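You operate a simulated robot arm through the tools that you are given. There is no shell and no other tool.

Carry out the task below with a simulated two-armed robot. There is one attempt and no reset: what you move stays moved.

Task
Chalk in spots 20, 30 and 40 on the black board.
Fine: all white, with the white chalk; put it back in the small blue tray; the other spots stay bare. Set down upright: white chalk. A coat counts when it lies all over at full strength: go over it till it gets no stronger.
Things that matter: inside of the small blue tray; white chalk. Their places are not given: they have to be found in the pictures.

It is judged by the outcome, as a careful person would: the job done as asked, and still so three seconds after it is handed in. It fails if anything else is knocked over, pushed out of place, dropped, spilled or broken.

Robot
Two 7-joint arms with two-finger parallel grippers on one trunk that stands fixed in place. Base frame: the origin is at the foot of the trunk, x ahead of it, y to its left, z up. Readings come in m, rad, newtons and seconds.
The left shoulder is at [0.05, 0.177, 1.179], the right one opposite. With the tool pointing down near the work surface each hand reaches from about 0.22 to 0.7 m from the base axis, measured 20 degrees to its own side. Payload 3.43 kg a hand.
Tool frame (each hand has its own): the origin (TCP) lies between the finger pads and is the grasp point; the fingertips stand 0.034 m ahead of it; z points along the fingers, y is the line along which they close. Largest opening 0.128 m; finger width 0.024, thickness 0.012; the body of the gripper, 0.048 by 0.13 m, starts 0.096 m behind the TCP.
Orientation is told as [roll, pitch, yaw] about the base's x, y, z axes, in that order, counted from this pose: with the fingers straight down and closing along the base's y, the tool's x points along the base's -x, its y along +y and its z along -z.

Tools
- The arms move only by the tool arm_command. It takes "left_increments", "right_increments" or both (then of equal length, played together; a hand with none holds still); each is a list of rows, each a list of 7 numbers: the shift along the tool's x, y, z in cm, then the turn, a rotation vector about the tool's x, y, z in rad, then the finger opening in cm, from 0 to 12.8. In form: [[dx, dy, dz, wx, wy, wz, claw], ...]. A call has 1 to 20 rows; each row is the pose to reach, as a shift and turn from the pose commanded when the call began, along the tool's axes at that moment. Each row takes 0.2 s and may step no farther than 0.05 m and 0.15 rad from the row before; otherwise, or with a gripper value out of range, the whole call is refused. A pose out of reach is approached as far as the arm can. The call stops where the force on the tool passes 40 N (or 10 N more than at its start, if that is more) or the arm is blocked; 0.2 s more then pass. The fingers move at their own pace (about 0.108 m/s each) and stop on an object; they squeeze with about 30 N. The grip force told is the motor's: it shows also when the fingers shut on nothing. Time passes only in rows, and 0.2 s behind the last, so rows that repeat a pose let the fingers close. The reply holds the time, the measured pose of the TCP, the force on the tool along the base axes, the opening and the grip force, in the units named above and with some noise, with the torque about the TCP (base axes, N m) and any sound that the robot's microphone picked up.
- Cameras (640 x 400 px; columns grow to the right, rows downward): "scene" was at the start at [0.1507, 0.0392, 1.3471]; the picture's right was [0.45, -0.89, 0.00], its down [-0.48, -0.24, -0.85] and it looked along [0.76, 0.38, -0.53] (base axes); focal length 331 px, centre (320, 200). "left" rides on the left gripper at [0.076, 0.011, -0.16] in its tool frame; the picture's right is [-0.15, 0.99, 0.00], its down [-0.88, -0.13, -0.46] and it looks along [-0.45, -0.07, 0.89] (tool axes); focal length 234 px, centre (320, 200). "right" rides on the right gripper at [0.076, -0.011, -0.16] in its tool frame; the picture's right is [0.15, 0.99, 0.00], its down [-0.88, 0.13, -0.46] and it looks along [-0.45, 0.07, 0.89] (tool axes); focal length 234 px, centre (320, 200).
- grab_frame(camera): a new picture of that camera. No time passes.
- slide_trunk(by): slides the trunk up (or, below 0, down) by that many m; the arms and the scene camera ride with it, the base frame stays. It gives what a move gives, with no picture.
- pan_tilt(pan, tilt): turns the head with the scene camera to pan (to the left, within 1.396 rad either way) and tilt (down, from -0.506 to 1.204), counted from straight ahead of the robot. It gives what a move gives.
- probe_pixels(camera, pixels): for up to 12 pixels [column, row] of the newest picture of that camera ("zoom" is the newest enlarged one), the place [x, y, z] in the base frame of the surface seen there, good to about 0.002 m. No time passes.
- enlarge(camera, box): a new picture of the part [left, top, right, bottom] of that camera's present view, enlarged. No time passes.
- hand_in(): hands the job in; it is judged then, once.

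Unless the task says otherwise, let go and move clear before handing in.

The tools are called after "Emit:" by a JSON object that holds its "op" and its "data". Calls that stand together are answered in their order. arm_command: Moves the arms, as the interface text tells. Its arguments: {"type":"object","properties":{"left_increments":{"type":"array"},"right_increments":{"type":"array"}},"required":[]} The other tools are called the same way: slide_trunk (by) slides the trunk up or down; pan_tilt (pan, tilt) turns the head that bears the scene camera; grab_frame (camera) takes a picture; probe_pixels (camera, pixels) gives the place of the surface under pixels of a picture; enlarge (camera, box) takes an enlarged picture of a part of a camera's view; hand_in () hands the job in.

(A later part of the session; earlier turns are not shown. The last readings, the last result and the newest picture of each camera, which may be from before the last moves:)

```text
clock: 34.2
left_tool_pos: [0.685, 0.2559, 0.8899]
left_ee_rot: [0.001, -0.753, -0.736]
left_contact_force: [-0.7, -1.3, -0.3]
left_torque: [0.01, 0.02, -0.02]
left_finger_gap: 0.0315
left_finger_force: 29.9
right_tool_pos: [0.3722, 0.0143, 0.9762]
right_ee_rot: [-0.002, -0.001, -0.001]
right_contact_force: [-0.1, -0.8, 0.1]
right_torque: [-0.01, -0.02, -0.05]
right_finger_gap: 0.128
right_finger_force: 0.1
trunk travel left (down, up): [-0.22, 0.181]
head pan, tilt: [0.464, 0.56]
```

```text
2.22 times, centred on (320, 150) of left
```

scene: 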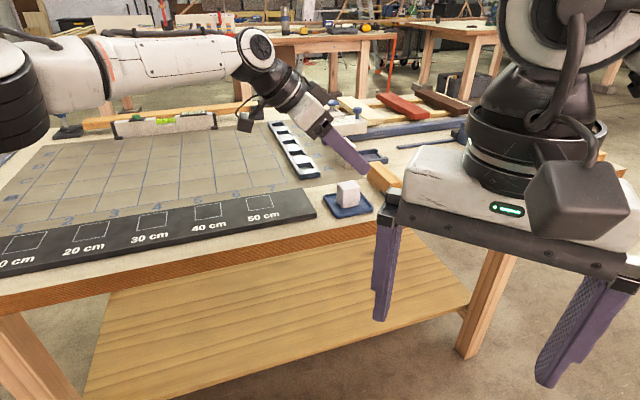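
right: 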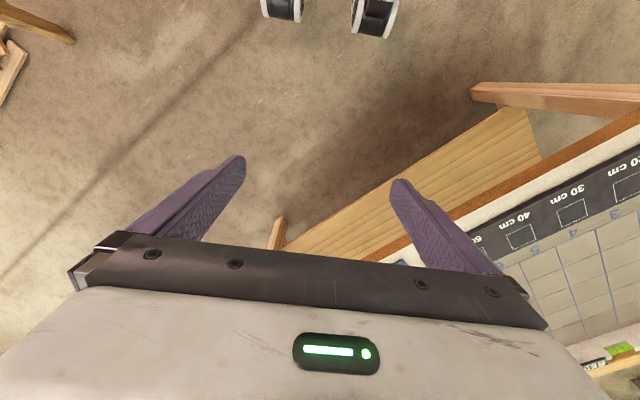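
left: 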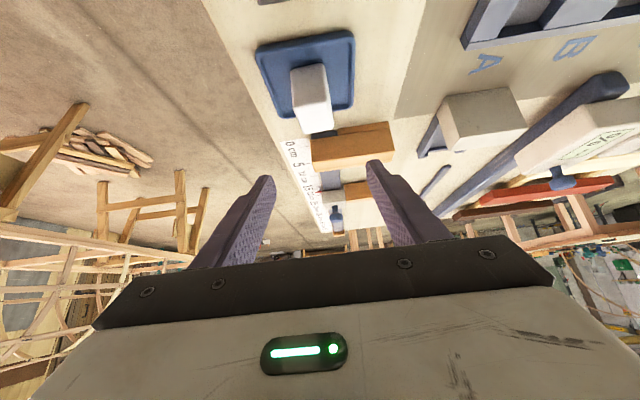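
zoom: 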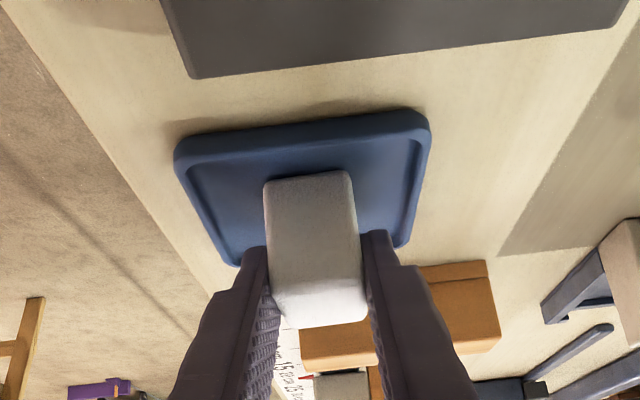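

Firm grip: gap 0.0315 m at 30 N, with the chalk still upright. Lifting straight up 6 cm.

Emit:
{"op": "arm_command", "data": {"left_increments": [[-0.68, 0, -0.73, 0, 0, 0, 0], [-1.37, 0, -1.46, 0, 0, 0, 0], [-2.74, 0, -2.92, 0, 0, 0, 0], [-4.1, 0, -4.37, 0, 0, 0, 0], [-4.1, 0, -4.37, 0, 0, 0, 0]]}}

Emit:
{"op": "grab_frame", "data": {"camera": "scene"}}

Emit:
{"op": "grab_frame", "data": {"camera": "left"}}

Emit:
{"op": "enlarge", "data": {"camera": "scene", "box": [290, 110, 410, 200]}}

```text
clock: 35.4
left_tool_pos: [0.6852, 0.2554, 0.948]
left_ee_rot: [0.001, -0.753, -0.737]
left_contact_force: [0.1, 0.4, -1.4]
left_torque: [0.04, -0.02, 0.0]
left_finger_gap: 0.0316
left_finger_force: 30.2
right_tool_pos: [0.372, 0.0137, 0.9758]
right_ee_rot: [0.001, 0.0, 0.0]
right_contact_force: [-0.5, 0.4, -0.5]
right_torque: [0.0, -0.02, -0.02]
right_finger_gap: 0.1282
right_finger_force: 0.0
trunk travel left (down, up): [-0.22, 0.181]
head pan, tilt: [0.464, 0.56]
```

```text
taken
```

scene: 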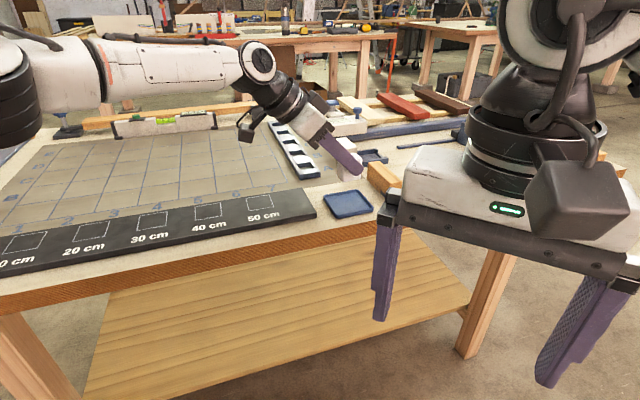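

```text
taken
```

left: 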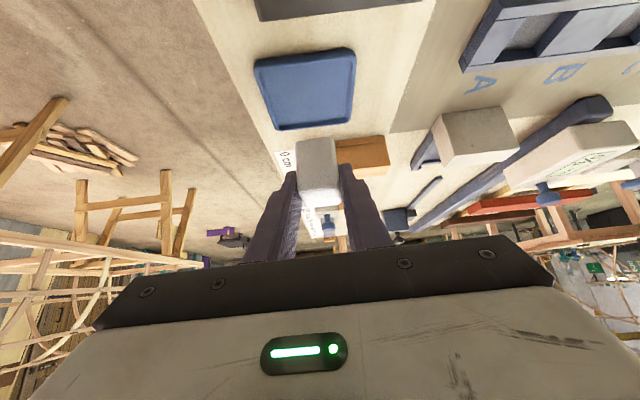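

```text
4.44 times, centred on (350, 155) of scene
```

zoom: 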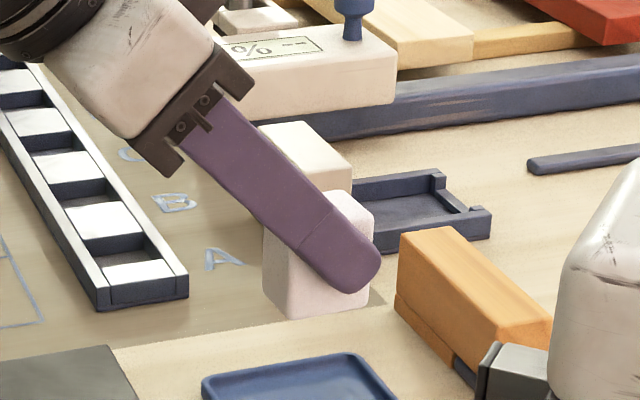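

The chalk is held. Now I'll enlarge the board and the empty tray to fix the spot outlines and the tray centre precisely.

Emit:
{"op": "enlarge", "data": {"camera": "scene", "box": [40, 170, 240, 280]}}

Emit:
{"op": "probe_pixels", "data": {"camera": "scene", "pixels": [[323, 197], [355, 189], [373, 209], [334, 217], [348, 203], [330, 200], [352, 193], [365, 206], [338, 212]]}}

```text
3.20 times, centred on (140, 225) of scene
```

zoom: 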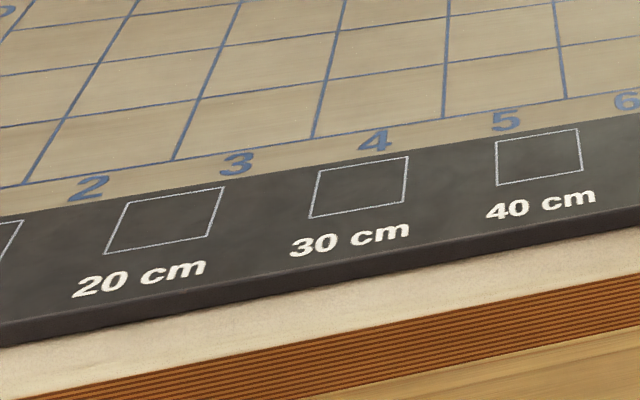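

```text
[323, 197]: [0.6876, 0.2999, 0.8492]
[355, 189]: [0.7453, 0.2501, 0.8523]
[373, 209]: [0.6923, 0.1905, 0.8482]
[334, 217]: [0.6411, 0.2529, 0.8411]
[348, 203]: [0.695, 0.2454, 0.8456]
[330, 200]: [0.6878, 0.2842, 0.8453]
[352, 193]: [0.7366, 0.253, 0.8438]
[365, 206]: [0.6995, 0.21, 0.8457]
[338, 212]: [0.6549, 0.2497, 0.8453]
```

Emit:
{"op": "probe_pixels", "data": {"camera": "zoom", "pixels": [[128, 203], [224, 187], [207, 237], [104, 254], [320, 170], [409, 156], [405, 202], [309, 219], [496, 142], [577, 128], [583, 171], [497, 186]]}}

```text
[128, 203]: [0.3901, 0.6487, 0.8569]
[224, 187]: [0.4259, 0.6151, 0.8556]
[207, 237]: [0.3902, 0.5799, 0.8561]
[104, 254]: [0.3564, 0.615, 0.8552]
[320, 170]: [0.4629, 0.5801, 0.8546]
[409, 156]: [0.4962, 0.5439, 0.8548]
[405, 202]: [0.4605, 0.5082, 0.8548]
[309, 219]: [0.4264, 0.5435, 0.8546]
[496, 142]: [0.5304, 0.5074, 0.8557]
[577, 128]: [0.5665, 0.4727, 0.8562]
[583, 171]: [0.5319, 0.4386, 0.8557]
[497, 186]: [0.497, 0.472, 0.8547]
```

The chalk centre and tray centre agree at about (0.692, 0.248); the spot centres are 20:(0.3906,0.6146), 30:(0.4607,0.5433), 40:(0.5315,0.4724), on a board at z≈0.8555. Next I carry the chalk to hover over spot 40 and realign the yaw to −45°.

Emit:
{"op": "arm_command", "data": {"left_increments": [[2.61, 0.72, -2.14, 0.0042, 0, 0.0045, 0], [5.23, 1.45, -4.28, 0.0084, 0, 0.009, 0], [7.84, 2.17, -6.42, 0.0126, 0, 0.0134, 0], [10.46, 2.9, -8.57, 0.0168, 0, 0.0179, 0], [13.07, 3.62, -10.71, 0.0209, 0, 0.0224, 0], [15.68, 4.34, -12.85, 0.0251, 0, 0.0269, 0], [18.3, 5.07, -14.99, 0.0293, 0, 0.0313, 0], [20.91, 5.79, -17.13, 0.0335, 0, 0.0358, 0], [20.91, 5.79, -17.13, 0.0335, 0, 0.0358, 0]]}}

Emit:
{"op": "grab_frame", "data": {"camera": "scene"}}

Emit:
{"op": "enlarge", "data": {"camera": "scene", "box": [130, 120, 290, 260]}}

Emit:
{"op": "enlarge", "data": {"camera": "left", "box": [200, 60, 440, 240]}}

```text
clock: 37.4
left_tool_pos: [0.5247, 0.48, 0.9303]
left_ee_rot: [0.002, -0.754, -0.786]
left_contact_force: [1.0, -0.2, -0.7]
left_torque: [-0.01, 0.0, -0.01]
left_finger_gap: 0.0314
left_finger_force: 30.0
right_tool_pos: [0.372, 0.0138, 0.976]
right_ee_rot: [-0.001, 0.0, -0.001]
right_contact_force: [-0.2, 0.2, -0.1]
right_torque: [0.02, -0.02, 0.0]
right_finger_gap: 0.1279
right_finger_force: 0.0
trunk travel left (down, up): [-0.22, 0.181]
head pan, tilt: [0.464, 0.56]
```

```text
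taken
```

scene: 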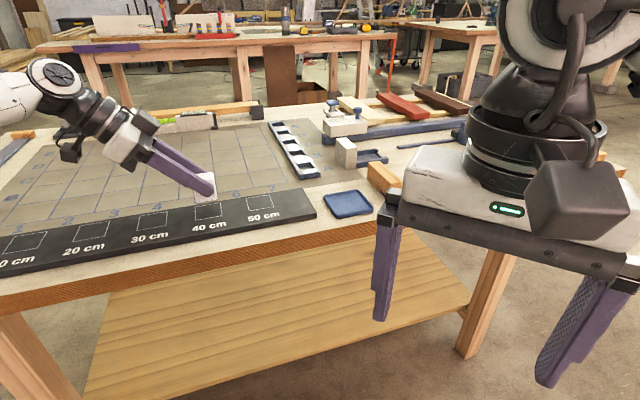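

```text
2.86 times, centred on (210, 190) of scene
```

zoom: 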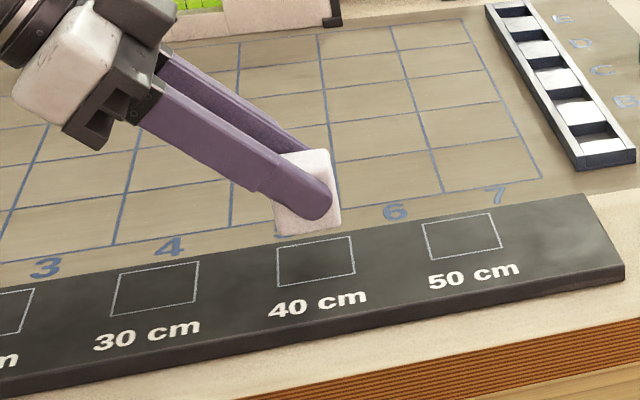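

```text
2.22 times, centred on (320, 150) of left
```

zoom: 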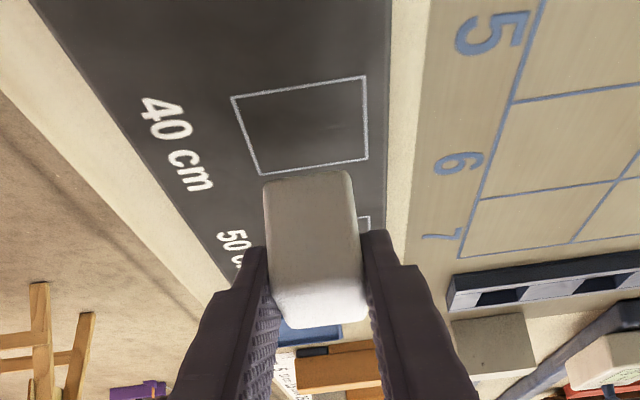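

The chalk hovers 3 cm over spot 40. I'll probe both the chalk and the outline in the same hand picture for a consistent alignment.

Emit:
{"op": "probe_pixels", "data": {"camera": "zoom", "pixels": [[232, 97], [365, 77], [367, 158], [260, 174], [268, 185], [350, 175], [272, 300], [362, 290], [285, 325], [362, 315], [310, 240], [320, 305]]}}

Emit:
{"op": "probe_pixels", "data": {"camera": "scene", "pixels": [[226, 200], [246, 200], [208, 202], [201, 198], [213, 201], [228, 229], [193, 221], [197, 205]]}}

```text
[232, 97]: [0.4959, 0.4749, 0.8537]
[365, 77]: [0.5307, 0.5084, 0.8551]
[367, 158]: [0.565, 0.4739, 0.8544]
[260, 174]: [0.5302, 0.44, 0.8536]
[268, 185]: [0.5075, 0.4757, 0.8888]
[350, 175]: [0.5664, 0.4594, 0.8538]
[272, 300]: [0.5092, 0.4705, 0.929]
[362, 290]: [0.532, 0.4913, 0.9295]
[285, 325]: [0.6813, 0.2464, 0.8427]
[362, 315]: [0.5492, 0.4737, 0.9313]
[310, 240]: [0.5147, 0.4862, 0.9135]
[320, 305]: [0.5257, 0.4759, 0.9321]
```

```text
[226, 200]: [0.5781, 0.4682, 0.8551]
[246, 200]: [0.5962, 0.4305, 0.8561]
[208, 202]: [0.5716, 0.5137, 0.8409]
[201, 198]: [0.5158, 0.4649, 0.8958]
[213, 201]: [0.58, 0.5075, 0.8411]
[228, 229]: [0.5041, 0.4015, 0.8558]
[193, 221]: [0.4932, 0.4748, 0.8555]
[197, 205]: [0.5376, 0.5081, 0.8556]
```

The chalk and the spot line up within about 1 mm. Descending to just above the board (chalk bottom near 0.858).

Emit:
{"op": "arm_command", "data": {"left_increments": [[0.64, 0, 0.68, 0, 0, 0, 0], [1.28, 0, 1.36, 0, 0, 0, 0], [1.88, 0, 2.07, 0, 0, 0, 0], [1.88, 0, 2.07, 0, 0, 0, 0]]}}

Emit:
{"op": "enlarge", "data": {"camera": "scene", "box": [170, 170, 250, 230]}}

Emit:
{"op": "enlarge", "data": {"camera": "left", "box": [240, 80, 400, 200]}}

```text
clock: 38.4
left_tool_pos: [0.525, 0.4775, 0.9015]
left_ee_rot: [0.001, -0.754, -0.787]
left_contact_force: [0.7, -0.3, -0.4]
left_torque: [0.01, 0.03, 0.04]
left_finger_gap: 0.0315
left_finger_force: 29.8
right_tool_pos: [0.3722, 0.0133, 0.9759]
right_ee_rot: [0.0, 0.001, 0.0]
right_contact_force: [-0.3, -0.1, -0.2]
right_torque: [0.02, 0.0, 0.03]
right_finger_gap: 0.128
right_finger_force: 0.1
trunk travel left (down, up): [-0.22, 0.181]
head pan, tilt: [0.464, 0.56]
```

```text
6.67 times, centred on (210, 200) of scene
```

zoom: 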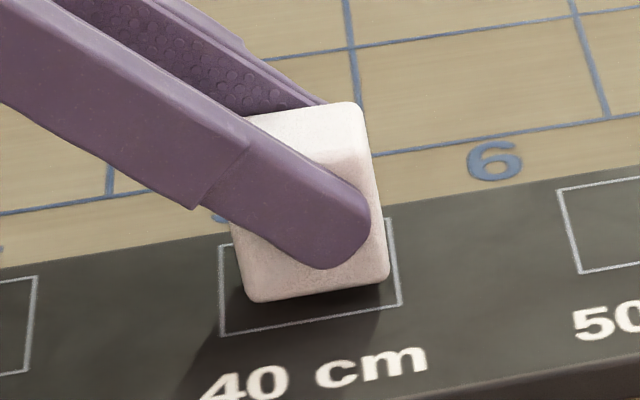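

```text
3.33 times, centred on (320, 140) of left
```

zoom: 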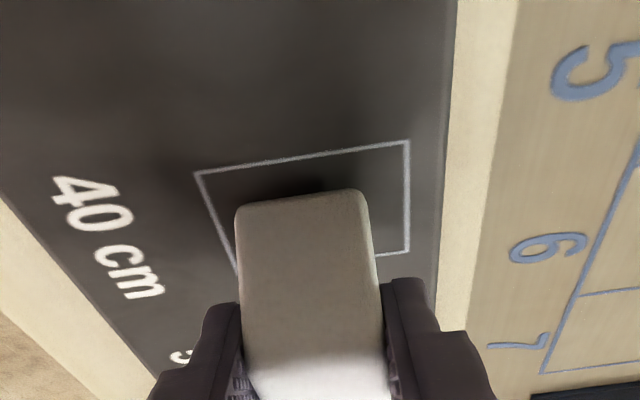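

No contact yet (force ≈0). Stepping down in half-millimetre rows.

Emit:
{"op": "arm_command", "data": {"left_increments": [[0.034, 0, 0.036, 0, 0, 0, 0], [0.068, 0, 0.073, 0, 0, 0, 0], [0.103, 0, 0.109, 0, 0, 0, 0]]}}

```text
clock: 39.2
left_tool_pos: [0.5232, 0.4782, 0.9014]
left_ee_rot: [0.001, -0.755, -0.785]
left_contact_force: [-0.4, -0.4, -1.0]
left_torque: [-0.02, 0.01, 0.0]
left_finger_gap: 0.0313
left_finger_force: 29.8
right_tool_pos: [0.3716, 0.0147, 0.9762]
right_ee_rot: [0.0, 0.001, 0.001]
right_contact_force: [-0.5, 0.3, 0.7]
right_torque: [-0.01, 0.02, 0.0]
right_finger_gap: 0.1281
right_finger_force: 0.1
trunk travel left (down, up): [-0.22, 0.181]
head pan, tilt: [0.464, 0.56]
```

Emit:
{"op": "arm_command", "data": {"left_increments": [[0.034, 0, 0.036, 0, 0, 0, 0], [0.068, 0, 0.073, 0, 0, 0, 0], [0.068, 0, 0.073, 0, 0, 0, 0]]}}

Emit:
{"op": "enlarge", "data": {"camera": "scene", "box": [170, 170, 250, 230]}}

```text
clock: 40.0
left_tool_pos: [0.5251, 0.4791, 0.9015]
left_ee_rot: [0.001, -0.754, -0.786]
left_contact_force: [-0.5, -0.4, -0.6]
left_torque: [0.05, 0.0, -0.02]
left_finger_gap: 0.0314
left_finger_force: 30.0
right_tool_pos: [0.3711, 0.0136, 0.9753]
right_ee_rot: [0.001, -0.001, 0.0]
right_contact_force: [1.1, 0.4, 0.5]
right_torque: [-0.01, 0.01, 0.01]
right_finger_gap: 0.1282
right_finger_force: 0.0
trunk travel left (down, up): [-0.22, 0.181]
head pan, tilt: [0.464, 0.56]
```

```text
6.67 times, centred on (210, 200) of scene
```

zoom: 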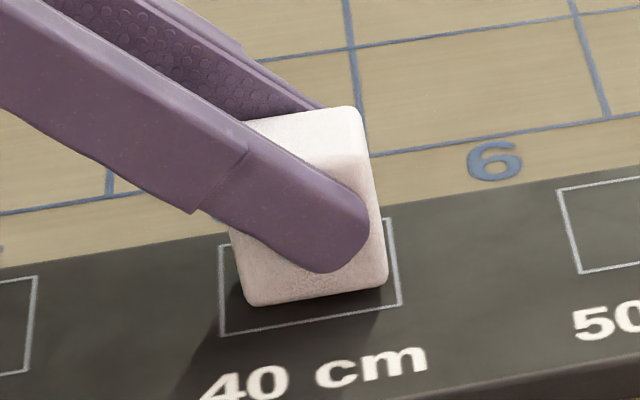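

Still no contact; the bottom edge appears ~2–3 mm above the board. Continuing down slowly.

Emit:
{"op": "arm_command", "data": {"left_increments": [[0.034, 0, 0.036, 0, 0, 0, 0], [0.068, 0, 0.073, 0, 0, 0, 0], [0.068, 0, 0.073, 0, 0, 0, 0]]}}

Emit:
{"op": "arm_command", "data": {"left_increments": [[0.017, 0, 0.018, 0, 0, 0, 0], [0.034, 0, 0.036, 0, 0, 0, 0], [0.034, 0, 0.036, 0, 0, 0, 0]]}}

Emit:
{"op": "enlarge", "data": {"camera": "scene", "box": [170, 170, 250, 230]}}

```text
clock: 40.8
left_tool_pos: [0.5245, 0.4787, 0.8996]
left_ee_rot: [0.002, -0.754, -0.785]
left_contact_force: [-0.4, 0.1, -1.4]
left_torque: [-0.01, 0.04, -0.01]
left_finger_gap: 0.0312
left_finger_force: 29.6
right_tool_pos: [0.3721, 0.014, 0.9743]
right_ee_rot: [0.0, 0.001, 0.001]
right_contact_force: [0.0, 0.1, 0.0]
right_torque: [-0.02, 0.01, -0.01]
right_finger_gap: 0.1277
right_finger_force: 0.0
trunk travel left (down, up): [-0.22, 0.181]
head pan, tilt: [0.464, 0.56]
```

```text
clock: 41.6
left_tool_pos: [0.5255, 0.4781, 0.8972]
left_ee_rot: [0.002, -0.755, -0.785]
left_contact_force: [0.4, 0.9, 0.4]
left_torque: [0.01, 0.02, -0.02]
left_finger_gap: 0.0315
left_finger_force: 30.3
right_tool_pos: [0.372, 0.0133, 0.9761]
right_ee_rot: [-0.001, 0.0, -0.001]
right_contact_force: [0.3, -0.3, 0.2]
right_torque: [-0.03, 0.02, -0.02]
right_finger_gap: 0.1283
right_finger_force: 0.0
trunk travel left (down, up): [-0.22, 0.181]
head pan, tilt: [0.464, 0.56]
```

```text
6.67 times, centred on (210, 200) of scene
```

zoom: 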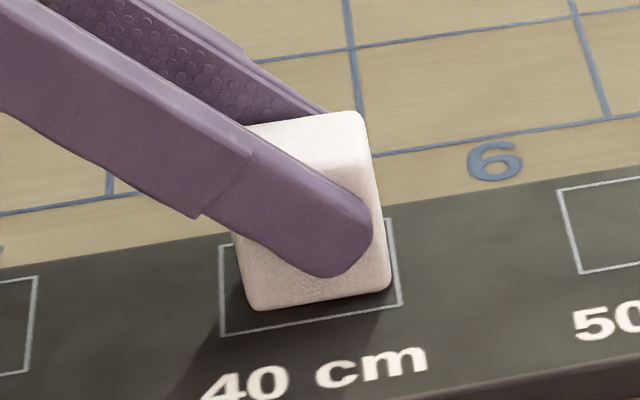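

Emit:
{"op": "arm_command", "data": {"left_increments": [[0.017, 0, 0.018, 0, 0, 0, 0], [0.034, 0, 0.036, 0, 0, 0, 0], [0.034, 0, 0.036, 0, 0, 0, 0]]}}

Emit:
{"op": "arm_command", "data": {"left_increments": [[0.017, 0, 0.018, 0, 0, 0, 0], [0.034, 0, 0.036, 0, 0, 0, 0], [0.034, 0, 0.036, 0, 0, 0, 0]]}}

```text
clock: 42.4
left_tool_pos: [0.525, 0.4781, 0.898]
left_ee_rot: [0.001, -0.754, -0.786]
left_contact_force: [0.3, -0.7, 2.8]
left_torque: [-0.06, 0.06, -0.05]
left_finger_gap: 0.0314
left_finger_force: 30.1
right_tool_pos: [0.3726, 0.0142, 0.9761]
right_ee_rot: [-0.001, 0.001, 0.0]
right_contact_force: [-0.4, 0.3, 0.0]
right_torque: [0.0, 0.04, -0.01]
right_finger_gap: 0.1282
right_finger_force: 0.0
trunk travel left (down, up): [-0.22, 0.181]
head pan, tilt: [0.464, 0.56]
```

```text
clock: 43.2
left_tool_pos: [0.525, 0.4785, 0.9]
left_ee_rot: [0.005, -0.754, -0.787]
left_contact_force: [0.2, 0.3, 4.6]
left_torque: [-0.1, 0.1, 0.01]
left_finger_gap: 0.0315
left_finger_force: 29.7
right_tool_pos: [0.3721, 0.0137, 0.9753]
right_ee_rot: [0.0, 0.001, 0.0]
right_contact_force: [0.1, 0.6, 0.8]
right_torque: [0.02, 0.01, -0.02]
right_finger_gap: 0.128
right_finger_force: 0.1
trunk travel left (down, up): [-0.22, 0.181]
head pan, tilt: [0.464, 0.56]
```

Contact found: about 4.6 N at the second step, and roughly 4 N per mm. I'll press half a millimetre more and check the torque for even contact.

Emit:
{"op": "arm_command", "data": {"left_increments": [[0.034, 0, 0.036, 0, 0, 0, 0], [0.034, 0, 0.036, 0, 0, 0, 0], [0.034, 0, 0.036, 0, 0, 0, 0]]}}

Emit:
{"op": "enlarge", "data": {"camera": "scene", "box": [170, 170, 250, 230]}}

Emit:
{"op": "enlarge", "data": {"camera": "left", "box": [240, 80, 400, 200]}}

```text
clock: 44.0
left_tool_pos: [0.5242, 0.4792, 0.8977]
left_ee_rot: [0.005, -0.757, -0.787]
left_contact_force: [0.3, 0.7, 8.9]
left_torque: [0.01, 0.06, 0.01]
left_finger_gap: 0.0314
left_finger_force: 30.4
right_tool_pos: [0.372, 0.014, 0.976]
right_ee_rot: [0.0, 0.002, 0.001]
right_contact_force: [0.7, 1.0, 1.1]
right_torque: [0.01, 0.01, 0.0]
right_finger_gap: 0.1281
right_finger_force: 0.1
trunk travel left (down, up): [-0.22, 0.181]
head pan, tilt: [0.464, 0.56]
```

```text
6.67 times, centred on (210, 200) of scene
```

zoom: 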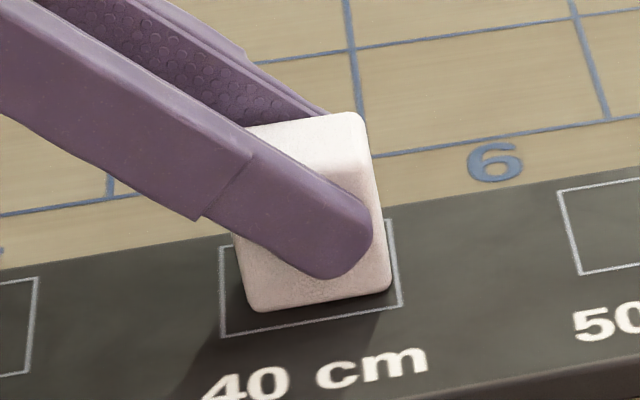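

```text
3.33 times, centred on (320, 140) of left
```

zoom: 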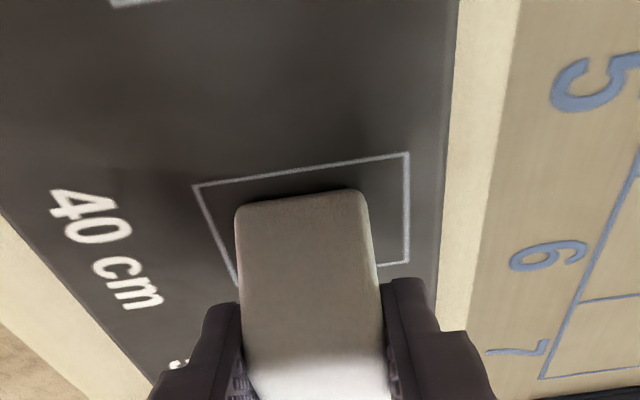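

Force is 8.9 N and the torque near zero, so the contact is flat. I'll probe the chalk's near bottom edge and the outline in this hand view to check the centring along the board.

Emit:
{"op": "probe_pixels", "data": {"camera": "zoom", "pixels": [[194, 185], [407, 154], [407, 263], [216, 235], [250, 208], [300, 203], [350, 197], [300, 215], [237, 230], [370, 225], [300, 192], [240, 206]]}}

```text
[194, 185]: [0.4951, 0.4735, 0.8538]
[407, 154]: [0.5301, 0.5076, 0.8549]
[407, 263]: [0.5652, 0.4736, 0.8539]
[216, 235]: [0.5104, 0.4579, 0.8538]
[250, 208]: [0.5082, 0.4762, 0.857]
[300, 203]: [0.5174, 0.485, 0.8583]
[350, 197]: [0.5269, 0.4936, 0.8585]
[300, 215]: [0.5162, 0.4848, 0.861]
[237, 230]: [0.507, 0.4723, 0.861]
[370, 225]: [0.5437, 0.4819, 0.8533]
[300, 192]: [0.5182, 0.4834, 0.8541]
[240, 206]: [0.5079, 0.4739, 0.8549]
```

The chalk is centred (near gap 6.9 mm, far ≈6.3 mm; 1.2 mm low across). I'll make the first rubbing pass, keeping the chalk body just inside the outline.

Emit:
{"op": "arm_command", "data": {"left_increments": [[0, 0.5, 0, 0, 0, 0, 0], [0, 1.02, 0, 0, 0, 0, 0], [0, 0.5, 0, 0, 0, 0, 0], [0, 0, 0, 0, 0, 0, 0], [0, -0.4, 0, 0, 0, 0, 0], [0, -0.78, 0, 0, 0, 0, 0], [0.219, -0.78, -0.205, 0, 0, 0, 0], [0.474, -0.78, -0.445, 0, 0, 0, 0], [0.474, -0.3, -0.445, 0, 0, 0, 0], [0.474, 0.2, -0.445, 0, 0, 0, 0], [0.474, 0.6, -0.445, 0, 0, 0, 0], [0.474, 1.02, -0.445, 0, 0, 0, 0], [0.146, 1.02, -0.137, 0, 0, 0, 0], [-0.182, 1.02, 0.171, 0, 0, 0, 0], [-0.474, 1.02, 0.445, 0, 0, 0, 0], [-0.474, 0.6, 0.445, 0, 0, 0, 0], [-0.474, 0.1, 0.445, 0, 0, 0, 0], [-0.474, -0.4, 0.445, 0, 0, 0, 0], [-0.474, -0.78, 0.445, 0, 0, 0, 0], [0, 0, 0, 0, 0, 0, 0]]}}

Emit:
{"op": "enlarge", "data": {"camera": "scene", "box": [170, 170, 250, 230]}}

Emit:
{"op": "enlarge", "data": {"camera": "left", "box": [240, 80, 400, 200]}}

```text
clock: 48.2
left_tool_pos: [0.5238, 0.4775, 0.8981]
left_ee_rot: [0.0, -0.755, -0.786]
left_contact_force: [-1.4, -6.1, 14.0]
left_torque: [-0.26, -0.11, -0.11]
left_finger_gap: 0.0315
left_finger_force: 29.8
right_tool_pos: [0.3708, 0.0126, 0.9765]
right_ee_rot: [0.001, -0.003, 0.0]
right_contact_force: [-0.2, 0.8, 0.8]
right_torque: [-0.01, -0.02, 0.01]
right_finger_gap: 0.1279
right_finger_force: 0.2
trunk travel left (down, up): [-0.22, 0.181]
head pan, tilt: [0.464, 0.56]
```

```text
6.67 times, centred on (210, 200) of scene
```

zoom: 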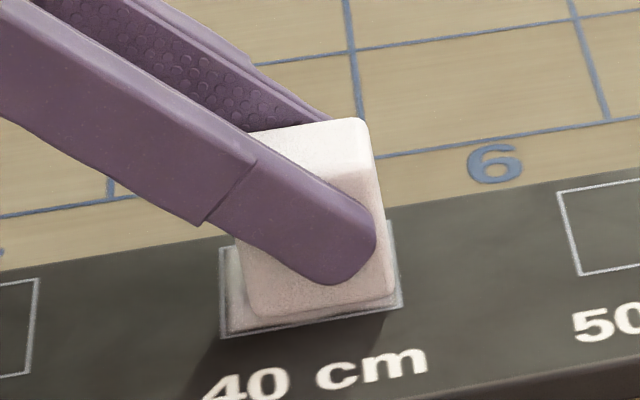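

```text
3.33 times, centred on (320, 140) of left
```

zoom: 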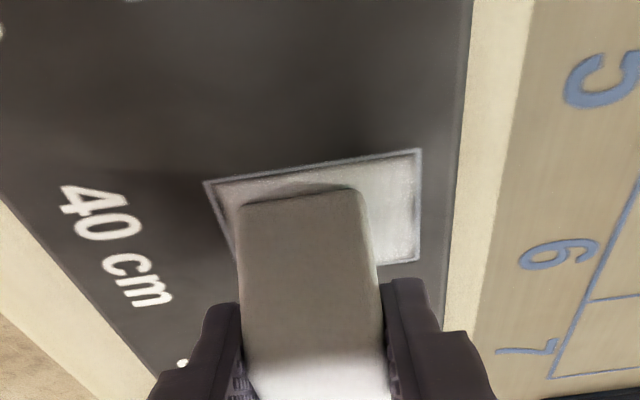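

The chalk marks well: a light coat lies nearly to the outline, with a gap of ~1–1.5 mm. I'll do a second pass reaching about 1.2 mm farther on each side, with both edges and interior.

Emit:
{"op": "arm_command", "data": {"left_increments": [[0, -0.9, 0, 0, 0, 0, 0], [0.292, -0.9, -0.274, 0, 0, 0, 0], [0.568, -0.9, -0.534, 0, 0, 0, 0], [0.568, -0.4, -0.534, 0, 0, 0, 0], [0.568, 0.1, -0.534, 0, 0, 0, 0], [0.568, 0.6, -0.534, 0, 0, 0, 0], [0.568, 1.12, -0.534, 0, 0, 0, 0], [0.219, 1.12, -0.205, 0, 0, 0, 0], [-0.182, 1.12, 0.171, 0, 0, 0, 0], [-0.568, 1.12, 0.534, 0, 0, 0, 0], [-0.568, 0.6, 0.534, 0, 0, 0, 0], [-0.568, 0.1, 0.534, 0, 0, 0, 0], [-0.568, -0.4, 0.534, 0, 0, 0, 0], [-0.568, -0.9, 0.534, 0, 0, 0, 0], [-0.219, -0.9, 0.205, 0, 0, 0, 0], [-0.219, 0.1, 0.205, 0, 0, 0, 0], [-0.219, 1.12, 0.205, 0, 0, 0, 0], [0.219, 1.12, -0.205, 0, 0, 0, 0], [0.219, 0.1, -0.205, 0, 0, 0, 0], [0, 0, 0, 0, 0, 0, 0]]}}

Emit:
{"op": "enlarge", "data": {"camera": "scene", "box": [170, 170, 250, 230]}}

Emit:
{"op": "enlarge", "data": {"camera": "left", "box": [240, 80, 400, 200]}}

```text
clock: 52.4
left_tool_pos: [0.5241, 0.4802, 0.8981]
left_ee_rot: [0.006, -0.753, -0.788]
left_contact_force: [-2.0, 5.9, 14.7]
left_torque: [0.11, 0.11, -0.04]
left_finger_gap: 0.0316
left_finger_force: 30.1
right_tool_pos: [0.3712, 0.0139, 0.9775]
right_ee_rot: [0.0, -0.003, -0.001]
right_contact_force: [-0.1, -0.3, 0.4]
right_torque: [-0.01, 0.0, 0.02]
right_finger_gap: 0.1277
right_finger_force: 0.0
trunk travel left (down, up): [-0.22, 0.181]
head pan, tilt: [0.464, 0.56]
```

```text
6.67 times, centred on (210, 200) of scene
```

zoom: 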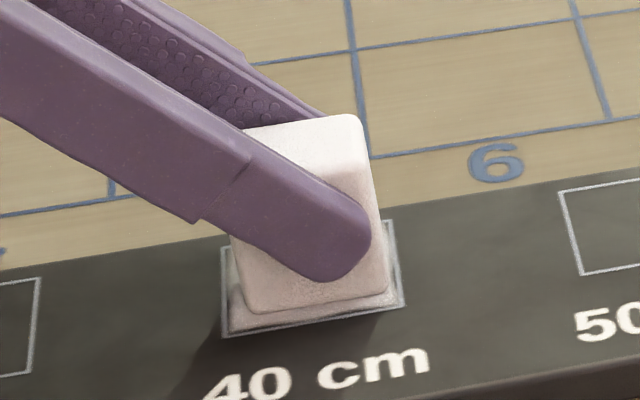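

```text
3.33 times, centred on (320, 140) of left
```

zoom: 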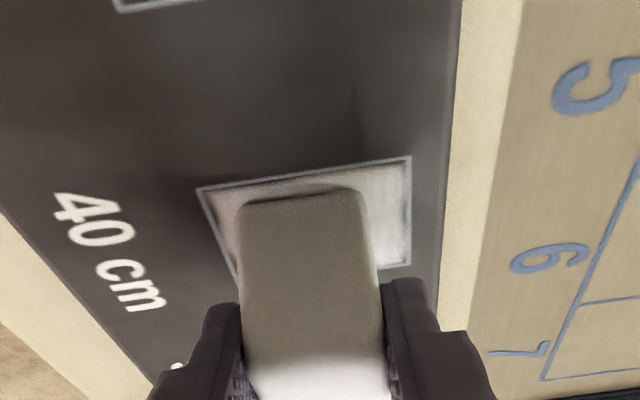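

A dark rim of ~1–1.5 mm still shows inside the outline on the visible sides, since friction shortens the strokes. I'll run a third pass reaching slightly farther and then lift to inspect.

Emit:
{"op": "arm_command", "data": {"left_increments": [[0, -1.03, 0, 0, 0, 0, 0], [0.328, -1.03, -0.308, 0, 0, 0, 0], [0.67, -1.03, -0.63, 0, 0, 0, 0], [0.67, -0.45, -0.63, 0, 0, 0, 0], [0.67, 0.12, -0.63, 0, 0, 0, 0], [0.67, 0.7, -0.63, 0, 0, 0, 0], [0.67, 1.27, -0.63, 0, 0, 0, 0], [0.328, 1.27, -0.308, 0, 0, 0, 0], [0, 1.27, 0, 0, 0, 0, 0], [-0.328, 1.27, 0.308, 0, 0, 0, 0], [-0.67, 1.27, 0.63, 0, 0, 0, 0], [-0.67, 0.7, 0.63, 0, 0, 0, 0], [-0.67, 0.12, 0.63, 0, 0, 0, 0], [-0.67, -0.45, 0.63, 0, 0, 0, 0], [-0.67, -1.03, 0.63, 0, 0, 0, 0], [-0.328, -1.03, 0.308, 0, 0, 0, 0], [0, -1.03, 0, 0, 0, 0, 0], [0.146, 0, -0.137, 0, 0, 0, 0], [0, 0.6, 0, 0, 0, 0, 0], [0, 0.12, 0, 0, 0, 0, 0]]}}

Emit:
{"op": "arm_command", "data": {"left_increments": [[-0.68, 0, -0.73, 0, 0, 0, 0], [-2.05, 0, -2.19, 0, 0, 0, 0], [-3.42, 0, -3.65, 0, 0, 0, 0], [-3.42, 0, -3.65, 0, 0, 0, 0]]}}

Emit:
{"op": "enlarge", "data": {"camera": "scene", "box": [170, 170, 250, 230]}}

Emit:
{"op": "enlarge", "data": {"camera": "left", "box": [240, 60, 400, 180]}}

```text
clock: 56.6
left_tool_pos: [0.5256, 0.4798, 0.8985]
left_ee_rot: [0.008, -0.756, -0.786]
left_contact_force: [2.3, 4.0, 11.6]
left_torque: [0.03, -0.04, 0.04]
left_finger_gap: 0.0316
left_finger_force: 30.0
right_tool_pos: [0.3725, 0.0137, 0.9752]
right_ee_rot: [-0.001, -0.001, 0.0]
right_contact_force: [0.0, -0.8, 0.1]
right_torque: [0.0, 0.03, 0.02]
right_finger_gap: 0.1282
right_finger_force: 0.1
trunk travel left (down, up): [-0.22, 0.181]
head pan, tilt: [0.464, 0.56]
```

```text
clock: 57.6
left_tool_pos: [0.5252, 0.4786, 0.9472]
left_ee_rot: [0.0, -0.753, -0.784]
left_contact_force: [0.0, 0.0, -1.5]
left_torque: [0.01, 0.01, 0.01]
left_finger_gap: 0.0316
left_finger_force: 30.2
right_tool_pos: [0.372, 0.0133, 0.9762]
right_ee_rot: [-0.001, 0.0, 0.001]
right_contact_force: [-0.1, -0.4, 0.4]
right_torque: [0.0, 0.02, 0.0]
right_finger_gap: 0.1279
right_finger_force: 0.0
trunk travel left (down, up): [-0.22, 0.181]
head pan, tilt: [0.464, 0.56]
```

```text
6.67 times, centred on (210, 200) of scene
```

zoom: 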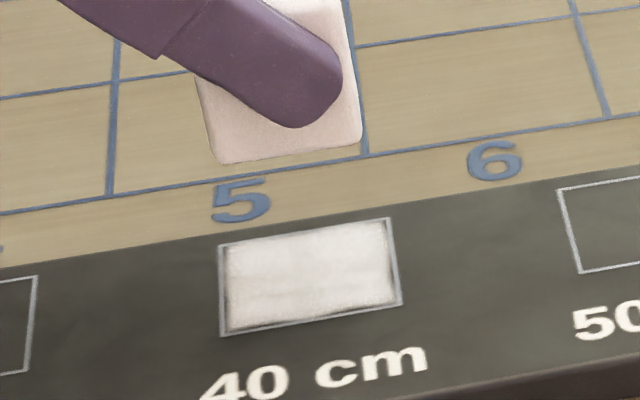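

```text
3.33 times, centred on (320, 120) of left
```

zoom: 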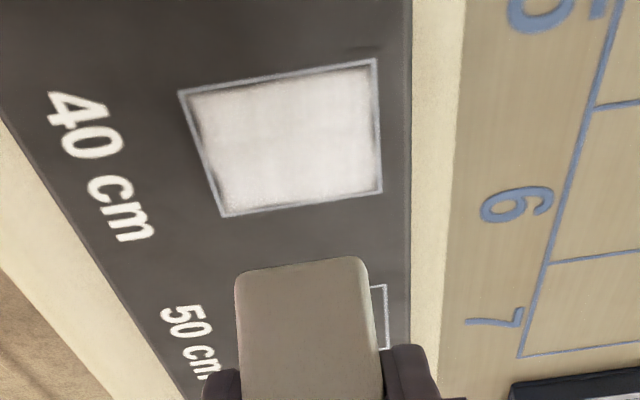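

Spot 40 is largely white; thin darker strips remain along a few edges. I'll enlarge further to see which.

Emit:
{"op": "enlarge", "data": {"camera": "left", "box": [278, 70, 344, 130]}}

Emit:
{"op": "enlarge", "data": {"camera": "scene", "box": [194, 198, 224, 224]}}

```text
6.67 times, centred on (311, 100) of left
```

zoom: 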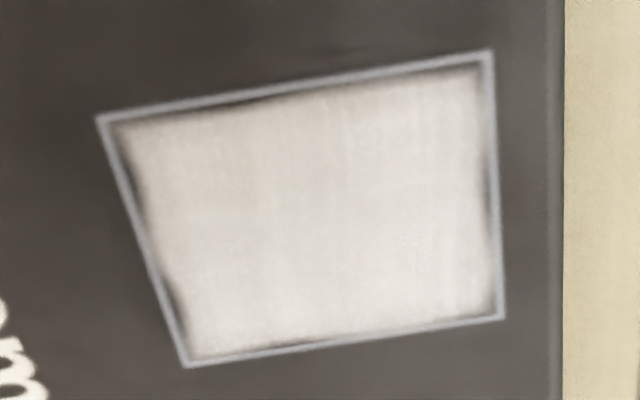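

```text
15.38 times, centred on (209, 211) of scene
```

zoom: 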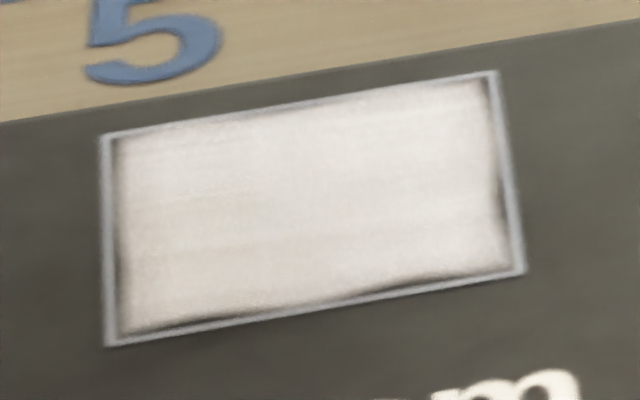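

Only hairline dark strips remain at the edges. I'll lower again and do an edge loop about 1 mm wider plus interior passes.

Emit:
{"op": "arm_command", "data": {"left_increments": [[2.0, 0, 2.13, 0, 0, 0, 0], [3.28, 0, 3.5, 0, 0, 0, 0], [3.42, 0, 3.65, 0, 0, 0, 0], [3.42, -0.6, 3.65, 0, 0, 0, 0], [3.42, -1.25, 3.65, 0, 0, 0, 0], [3.784, -1.25, 3.308, 0, 0, 0, 0], [4.163, -1.25, 2.952, 0, 0, 0, 0], [4.163, -0.6, 2.952, 0, 0, 0, 0], [4.163, 0, 2.952, 0, 0, 0, 0], [4.163, 0.6, 2.952, 0, 0, 0, 0], [4.163, 1.25, 2.952, 0, 0, 0, 0], [3.784, 1.25, 3.308, 0, 0, 0, 0], [3.42, 1.25, 3.65, 0, 0, 0, 0], [3.056, 1.25, 3.992, 0, 0, 0, 0], [2.691, 1.25, 4.335, 0, 0, 0, 0], [2.691, 0.6, 4.335, 0, 0, 0, 0], [2.691, 0, 4.335, 0, 0, 0, 0], [2.691, -0.6, 4.335, 0, 0, 0, 0], [2.691, -1.25, 4.335, 0, 0, 0, 0], [3.056, -1.25, 3.992, 0, 0, 0, 0]]}}

Emit:
{"op": "arm_command", "data": {"left_increments": [[0.364, 0, -0.342, 0, 0, 0, 0], [0.729, 0, -0.685, 0, 0, 0, 0], [0.729, 0.65, -0.685, 0, 0, 0, 0], [0.729, 1.25, -0.685, 0, 0, 0, 0], [0.729, 1.85, -0.685, 0, 0, 0, 0], [0.729, 2.5, -0.685, 0, 0, 0, 0], [0.364, 2.5, -0.342, 0, 0, 0, 0], [0.364, 1.85, -0.342, 0, 0, 0, 0], [0.364, 1.25, -0.342, 0, 0, 0, 0], [0.364, 0.65, -0.342, 0, 0, 0, 0], [0.364, 0, -0.342, 0, 0, 0, 0], [0, 0, 0, 0, 0, 0, 0], [0, 0.65, 0, 0, 0, 0, 0], [0, 1.25, 0, 0, 0, 0, 0], [0, 1.85, 0, 0, 0, 0, 0], [0, 2.5, 0, 0, 0, 0, 0], [0.364, 2.25, -0.342, 0, 0, 0, 0], [0.364, 1.25, -0.342, 0, 0, 0, 0]]}}

Emit:
{"op": "arm_command", "data": {"left_increments": [[-0.68, 0, -0.73, 0, 0, 0, 0], [-2.05, 0, -2.19, 0, 0, 0, 0], [-3.42, 0, -3.65, 0, 0, 0, 0], [-3.42, 0, -3.65, 0, 0, 0, 0]]}}

Emit:
{"op": "enlarge", "data": {"camera": "left", "box": [278, 70, 344, 130]}}

Emit:
{"op": "enlarge", "data": {"camera": "scene", "box": [194, 198, 224, 224]}}

```text
clock: 61.8
left_tool_pos: [0.5189, 0.4646, 0.8993]
left_ee_rot: [0.001, -0.754, -0.786]
left_contact_force: [2.4, -2.5, 7.5]
left_torque: [-0.14, -0.11, 0.0]
left_finger_gap: 0.0313
left_finger_force: 30.2
right_tool_pos: [0.3716, 0.0132, 0.9743]
right_ee_rot: [0.001, 0.001, -0.001]
right_contact_force: [0.1, 0.3, -0.2]
right_torque: [-0.04, 0.01, -0.03]
right_finger_gap: 0.128
right_finger_force: 0.0
trunk travel left (down, up): [-0.22, 0.181]
head pan, tilt: [0.464, 0.56]
```

```text
clock: 65.6
left_tool_pos: [0.5248, 0.4803, 0.8979]
left_ee_rot: [0.002, -0.754, -0.786]
left_contact_force: [1.0, 3.3, 7.6]
left_torque: [0.02, 0.02, -0.01]
left_finger_gap: 0.0313
left_finger_force: 29.3
right_tool_pos: [0.372, 0.0142, 0.9764]
right_ee_rot: [0.0, 0.0, 0.001]
right_contact_force: [0.8, 0.3, 0.0]
right_torque: [0.01, -0.02, -0.01]
right_finger_gap: 0.128
right_finger_force: 0.2
trunk travel left (down, up): [-0.22, 0.181]
head pan, tilt: [0.464, 0.56]
```

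```text
clock: 66.6
left_tool_pos: [0.5254, 0.4793, 0.9479]
left_ee_rot: [0.003, -0.754, -0.786]
left_contact_force: [-0.3, -0.3, -0.9]
left_torque: [0.03, 0.02, 0.02]
left_finger_gap: 0.0316
left_finger_force: 29.3
right_tool_pos: [0.3725, 0.0143, 0.9757]
right_ee_rot: [0.0, 0.001, 0.0]
right_contact_force: [-0.2, 0.5, -0.3]
right_torque: [-0.05, 0.02, -0.01]
right_finger_gap: 0.128
right_finger_force: 0.1
trunk travel left (down, up): [-0.22, 0.181]
head pan, tilt: [0.464, 0.56]
```

```text
6.67 times, centred on (311, 100) of left
```

zoom: 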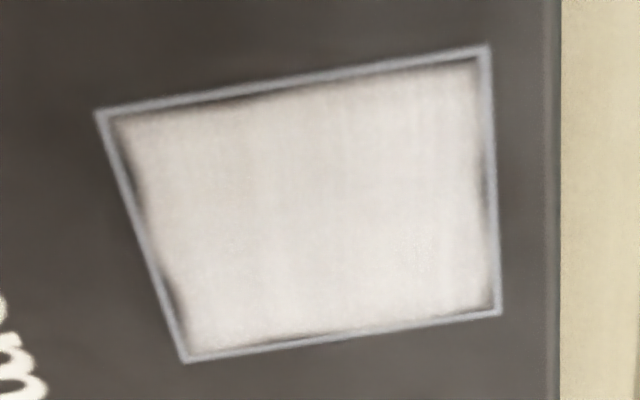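

```text
15.38 times, centred on (209, 211) of scene
```

zoom: 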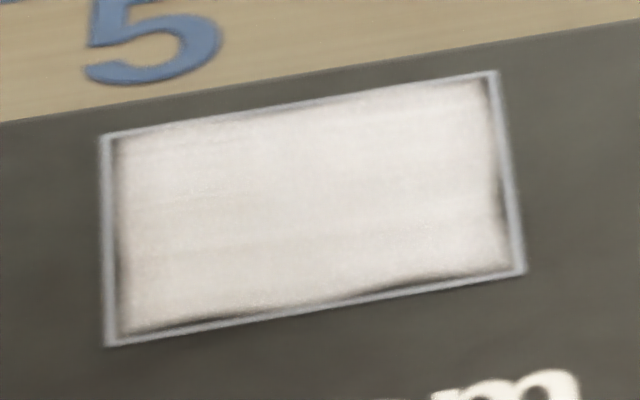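

Pass 4 changed nothing visible: same tone, same hairline edge texture, and nothing outside the outline, so spot 40 is at full strength. Now I move 10 cm along the board to spot 30 while staying high.

Emit:
{"op": "arm_command", "data": {"left_increments": [[1.46, 0, -1.37, 0, 0, 0, 0], [2.92, 0, -2.74, 0, 0, 0, 0], [4.37, 0, -4.11, 0, 0, 0, 0], [5.83, 0, -5.48, 0, 0, 0, 0], [7.29, 0, -6.85, 0, 0, 0, 0], [7.29, 0, -6.85, 0, 0, 0, 0]]}}

Emit:
{"op": "arm_command", "data": {"left_increments": [[1.02, 0, 1.09, 0, 0, 0, 0], [2.04, 0, 2.18, 0, 0, 0, 0], [3.0, 0, 3.2, 0, 0, 0, 0], [3.0, 0, 3.2, 0, 0, 0, 0]]}}

Emit:
{"op": "grab_frame", "data": {"camera": "scene"}}

Emit:
{"op": "enlarge", "data": {"camera": "left", "box": [240, 80, 400, 200]}}

```text
clock: 68.0
left_tool_pos: [0.454, 0.5503, 0.9463]
left_ee_rot: [-0.001, -0.754, -0.785]
left_contact_force: [-0.1, -0.9, -0.5]
left_torque: [-0.01, 0.01, -0.05]
left_finger_gap: 0.0313
left_finger_force: 30.3
right_tool_pos: [0.3723, 0.0143, 0.9752]
right_ee_rot: [0.0, 0.0, 0.002]
right_contact_force: [-0.1, -1.0, -0.2]
right_torque: [0.0, 0.03, -0.03]
right_finger_gap: 0.1278
right_finger_force: 0.1
trunk travel left (down, up): [-0.22, 0.181]
head pan, tilt: [0.464, 0.56]
```

```text
clock: 69.0
left_tool_pos: [0.4543, 0.5491, 0.9026]
left_ee_rot: [0.002, -0.753, -0.785]
left_contact_force: [0.4, -0.1, -1.4]
left_torque: [0.01, 0.04, 0.02]
left_finger_gap: 0.0312
left_finger_force: 29.7
right_tool_pos: [0.3729, 0.0148, 0.9754]
right_ee_rot: [0.0, 0.0, 0.001]
right_contact_force: [-0.1, 0.8, -0.4]
right_torque: [-0.02, 0.01, 0.0]
right_finger_gap: 0.128
right_finger_force: 0.0
trunk travel left (down, up): [-0.22, 0.181]
head pan, tilt: [0.464, 0.56]
```

```text
taken
```

scene: 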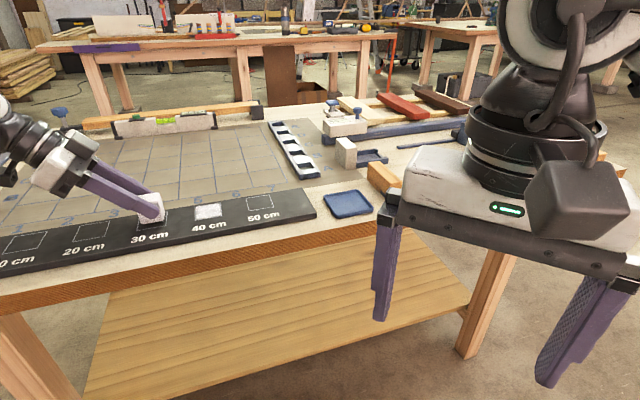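

```text
3.33 times, centred on (320, 140) of left
```

zoom: 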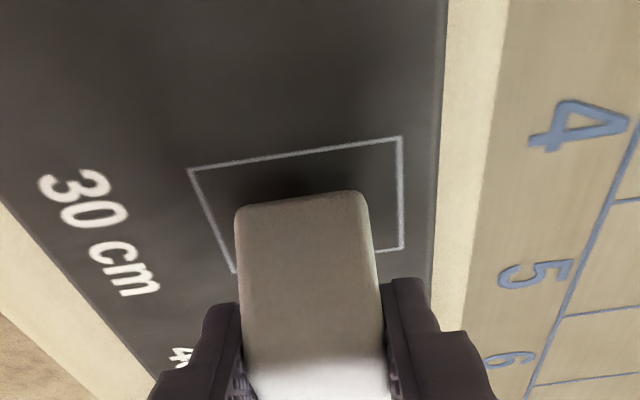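

Aligned over spot 30 (left gap ≈29 px, right ≈35 px). Lowering to contact gently.

Emit:
{"op": "arm_command", "data": {"left_increments": [[0.274, 0.05, 0.292, 0, 0, 0, 0], [0.342, 0.05, 0.364, 0, 0, 0, 0], [0.383, 0.05, 0.408, 0, 0, 0, 0], [0.383, 0.05, 0.408, 0, 0, 0, 0]]}}

```text
clock: 70.0
left_tool_pos: [0.4552, 0.5483, 0.8981]
left_ee_rot: [0.002, -0.756, -0.785]
left_contact_force: [0.5, -0.1, 0.5]
left_torque: [0.03, 0.02, 0.01]
left_finger_gap: 0.0313
left_finger_force: 29.9
right_tool_pos: [0.3725, 0.0143, 0.9759]
right_ee_rot: [0.002, 0.0, -0.002]
right_contact_force: [-0.6, -0.1, 0.4]
right_torque: [0.0, -0.01, 0.0]
right_finger_gap: 0.1281
right_finger_force: 0.0
trunk travel left (down, up): [-0.22, 0.181]
head pan, tilt: [0.464, 0.56]
```

Emit:
{"op": "arm_command", "data": {"left_increments": [[0.034, 0, 0.036, 0, 0, 0, 0], [0.068, 0, 0.073, 0, 0, 0, 0], [0.103, 0, 0.109, 0, 0, 0, 0], [0.103, 0, 0.109, 0, 0, 0, 0]]}}

```text
clock: 71.0
left_tool_pos: [0.4552, 0.5502, 0.8978]
left_ee_rot: [0.004, -0.756, -0.788]
left_contact_force: [0.0, 2.6, 7.4]
left_torque: [0.0, 0.08, 0.02]
left_finger_gap: 0.0315
left_finger_force: 29.3
right_tool_pos: [0.3722, 0.0146, 0.9753]
right_ee_rot: [0.0, 0.001, 0.0]
right_contact_force: [-0.6, -0.2, 0.0]
right_torque: [-0.02, -0.01, -0.02]
right_finger_gap: 0.128
right_finger_force: 0.1
trunk travel left (down, up): [-0.22, 0.181]
head pan, tilt: [0.464, 0.56]
```

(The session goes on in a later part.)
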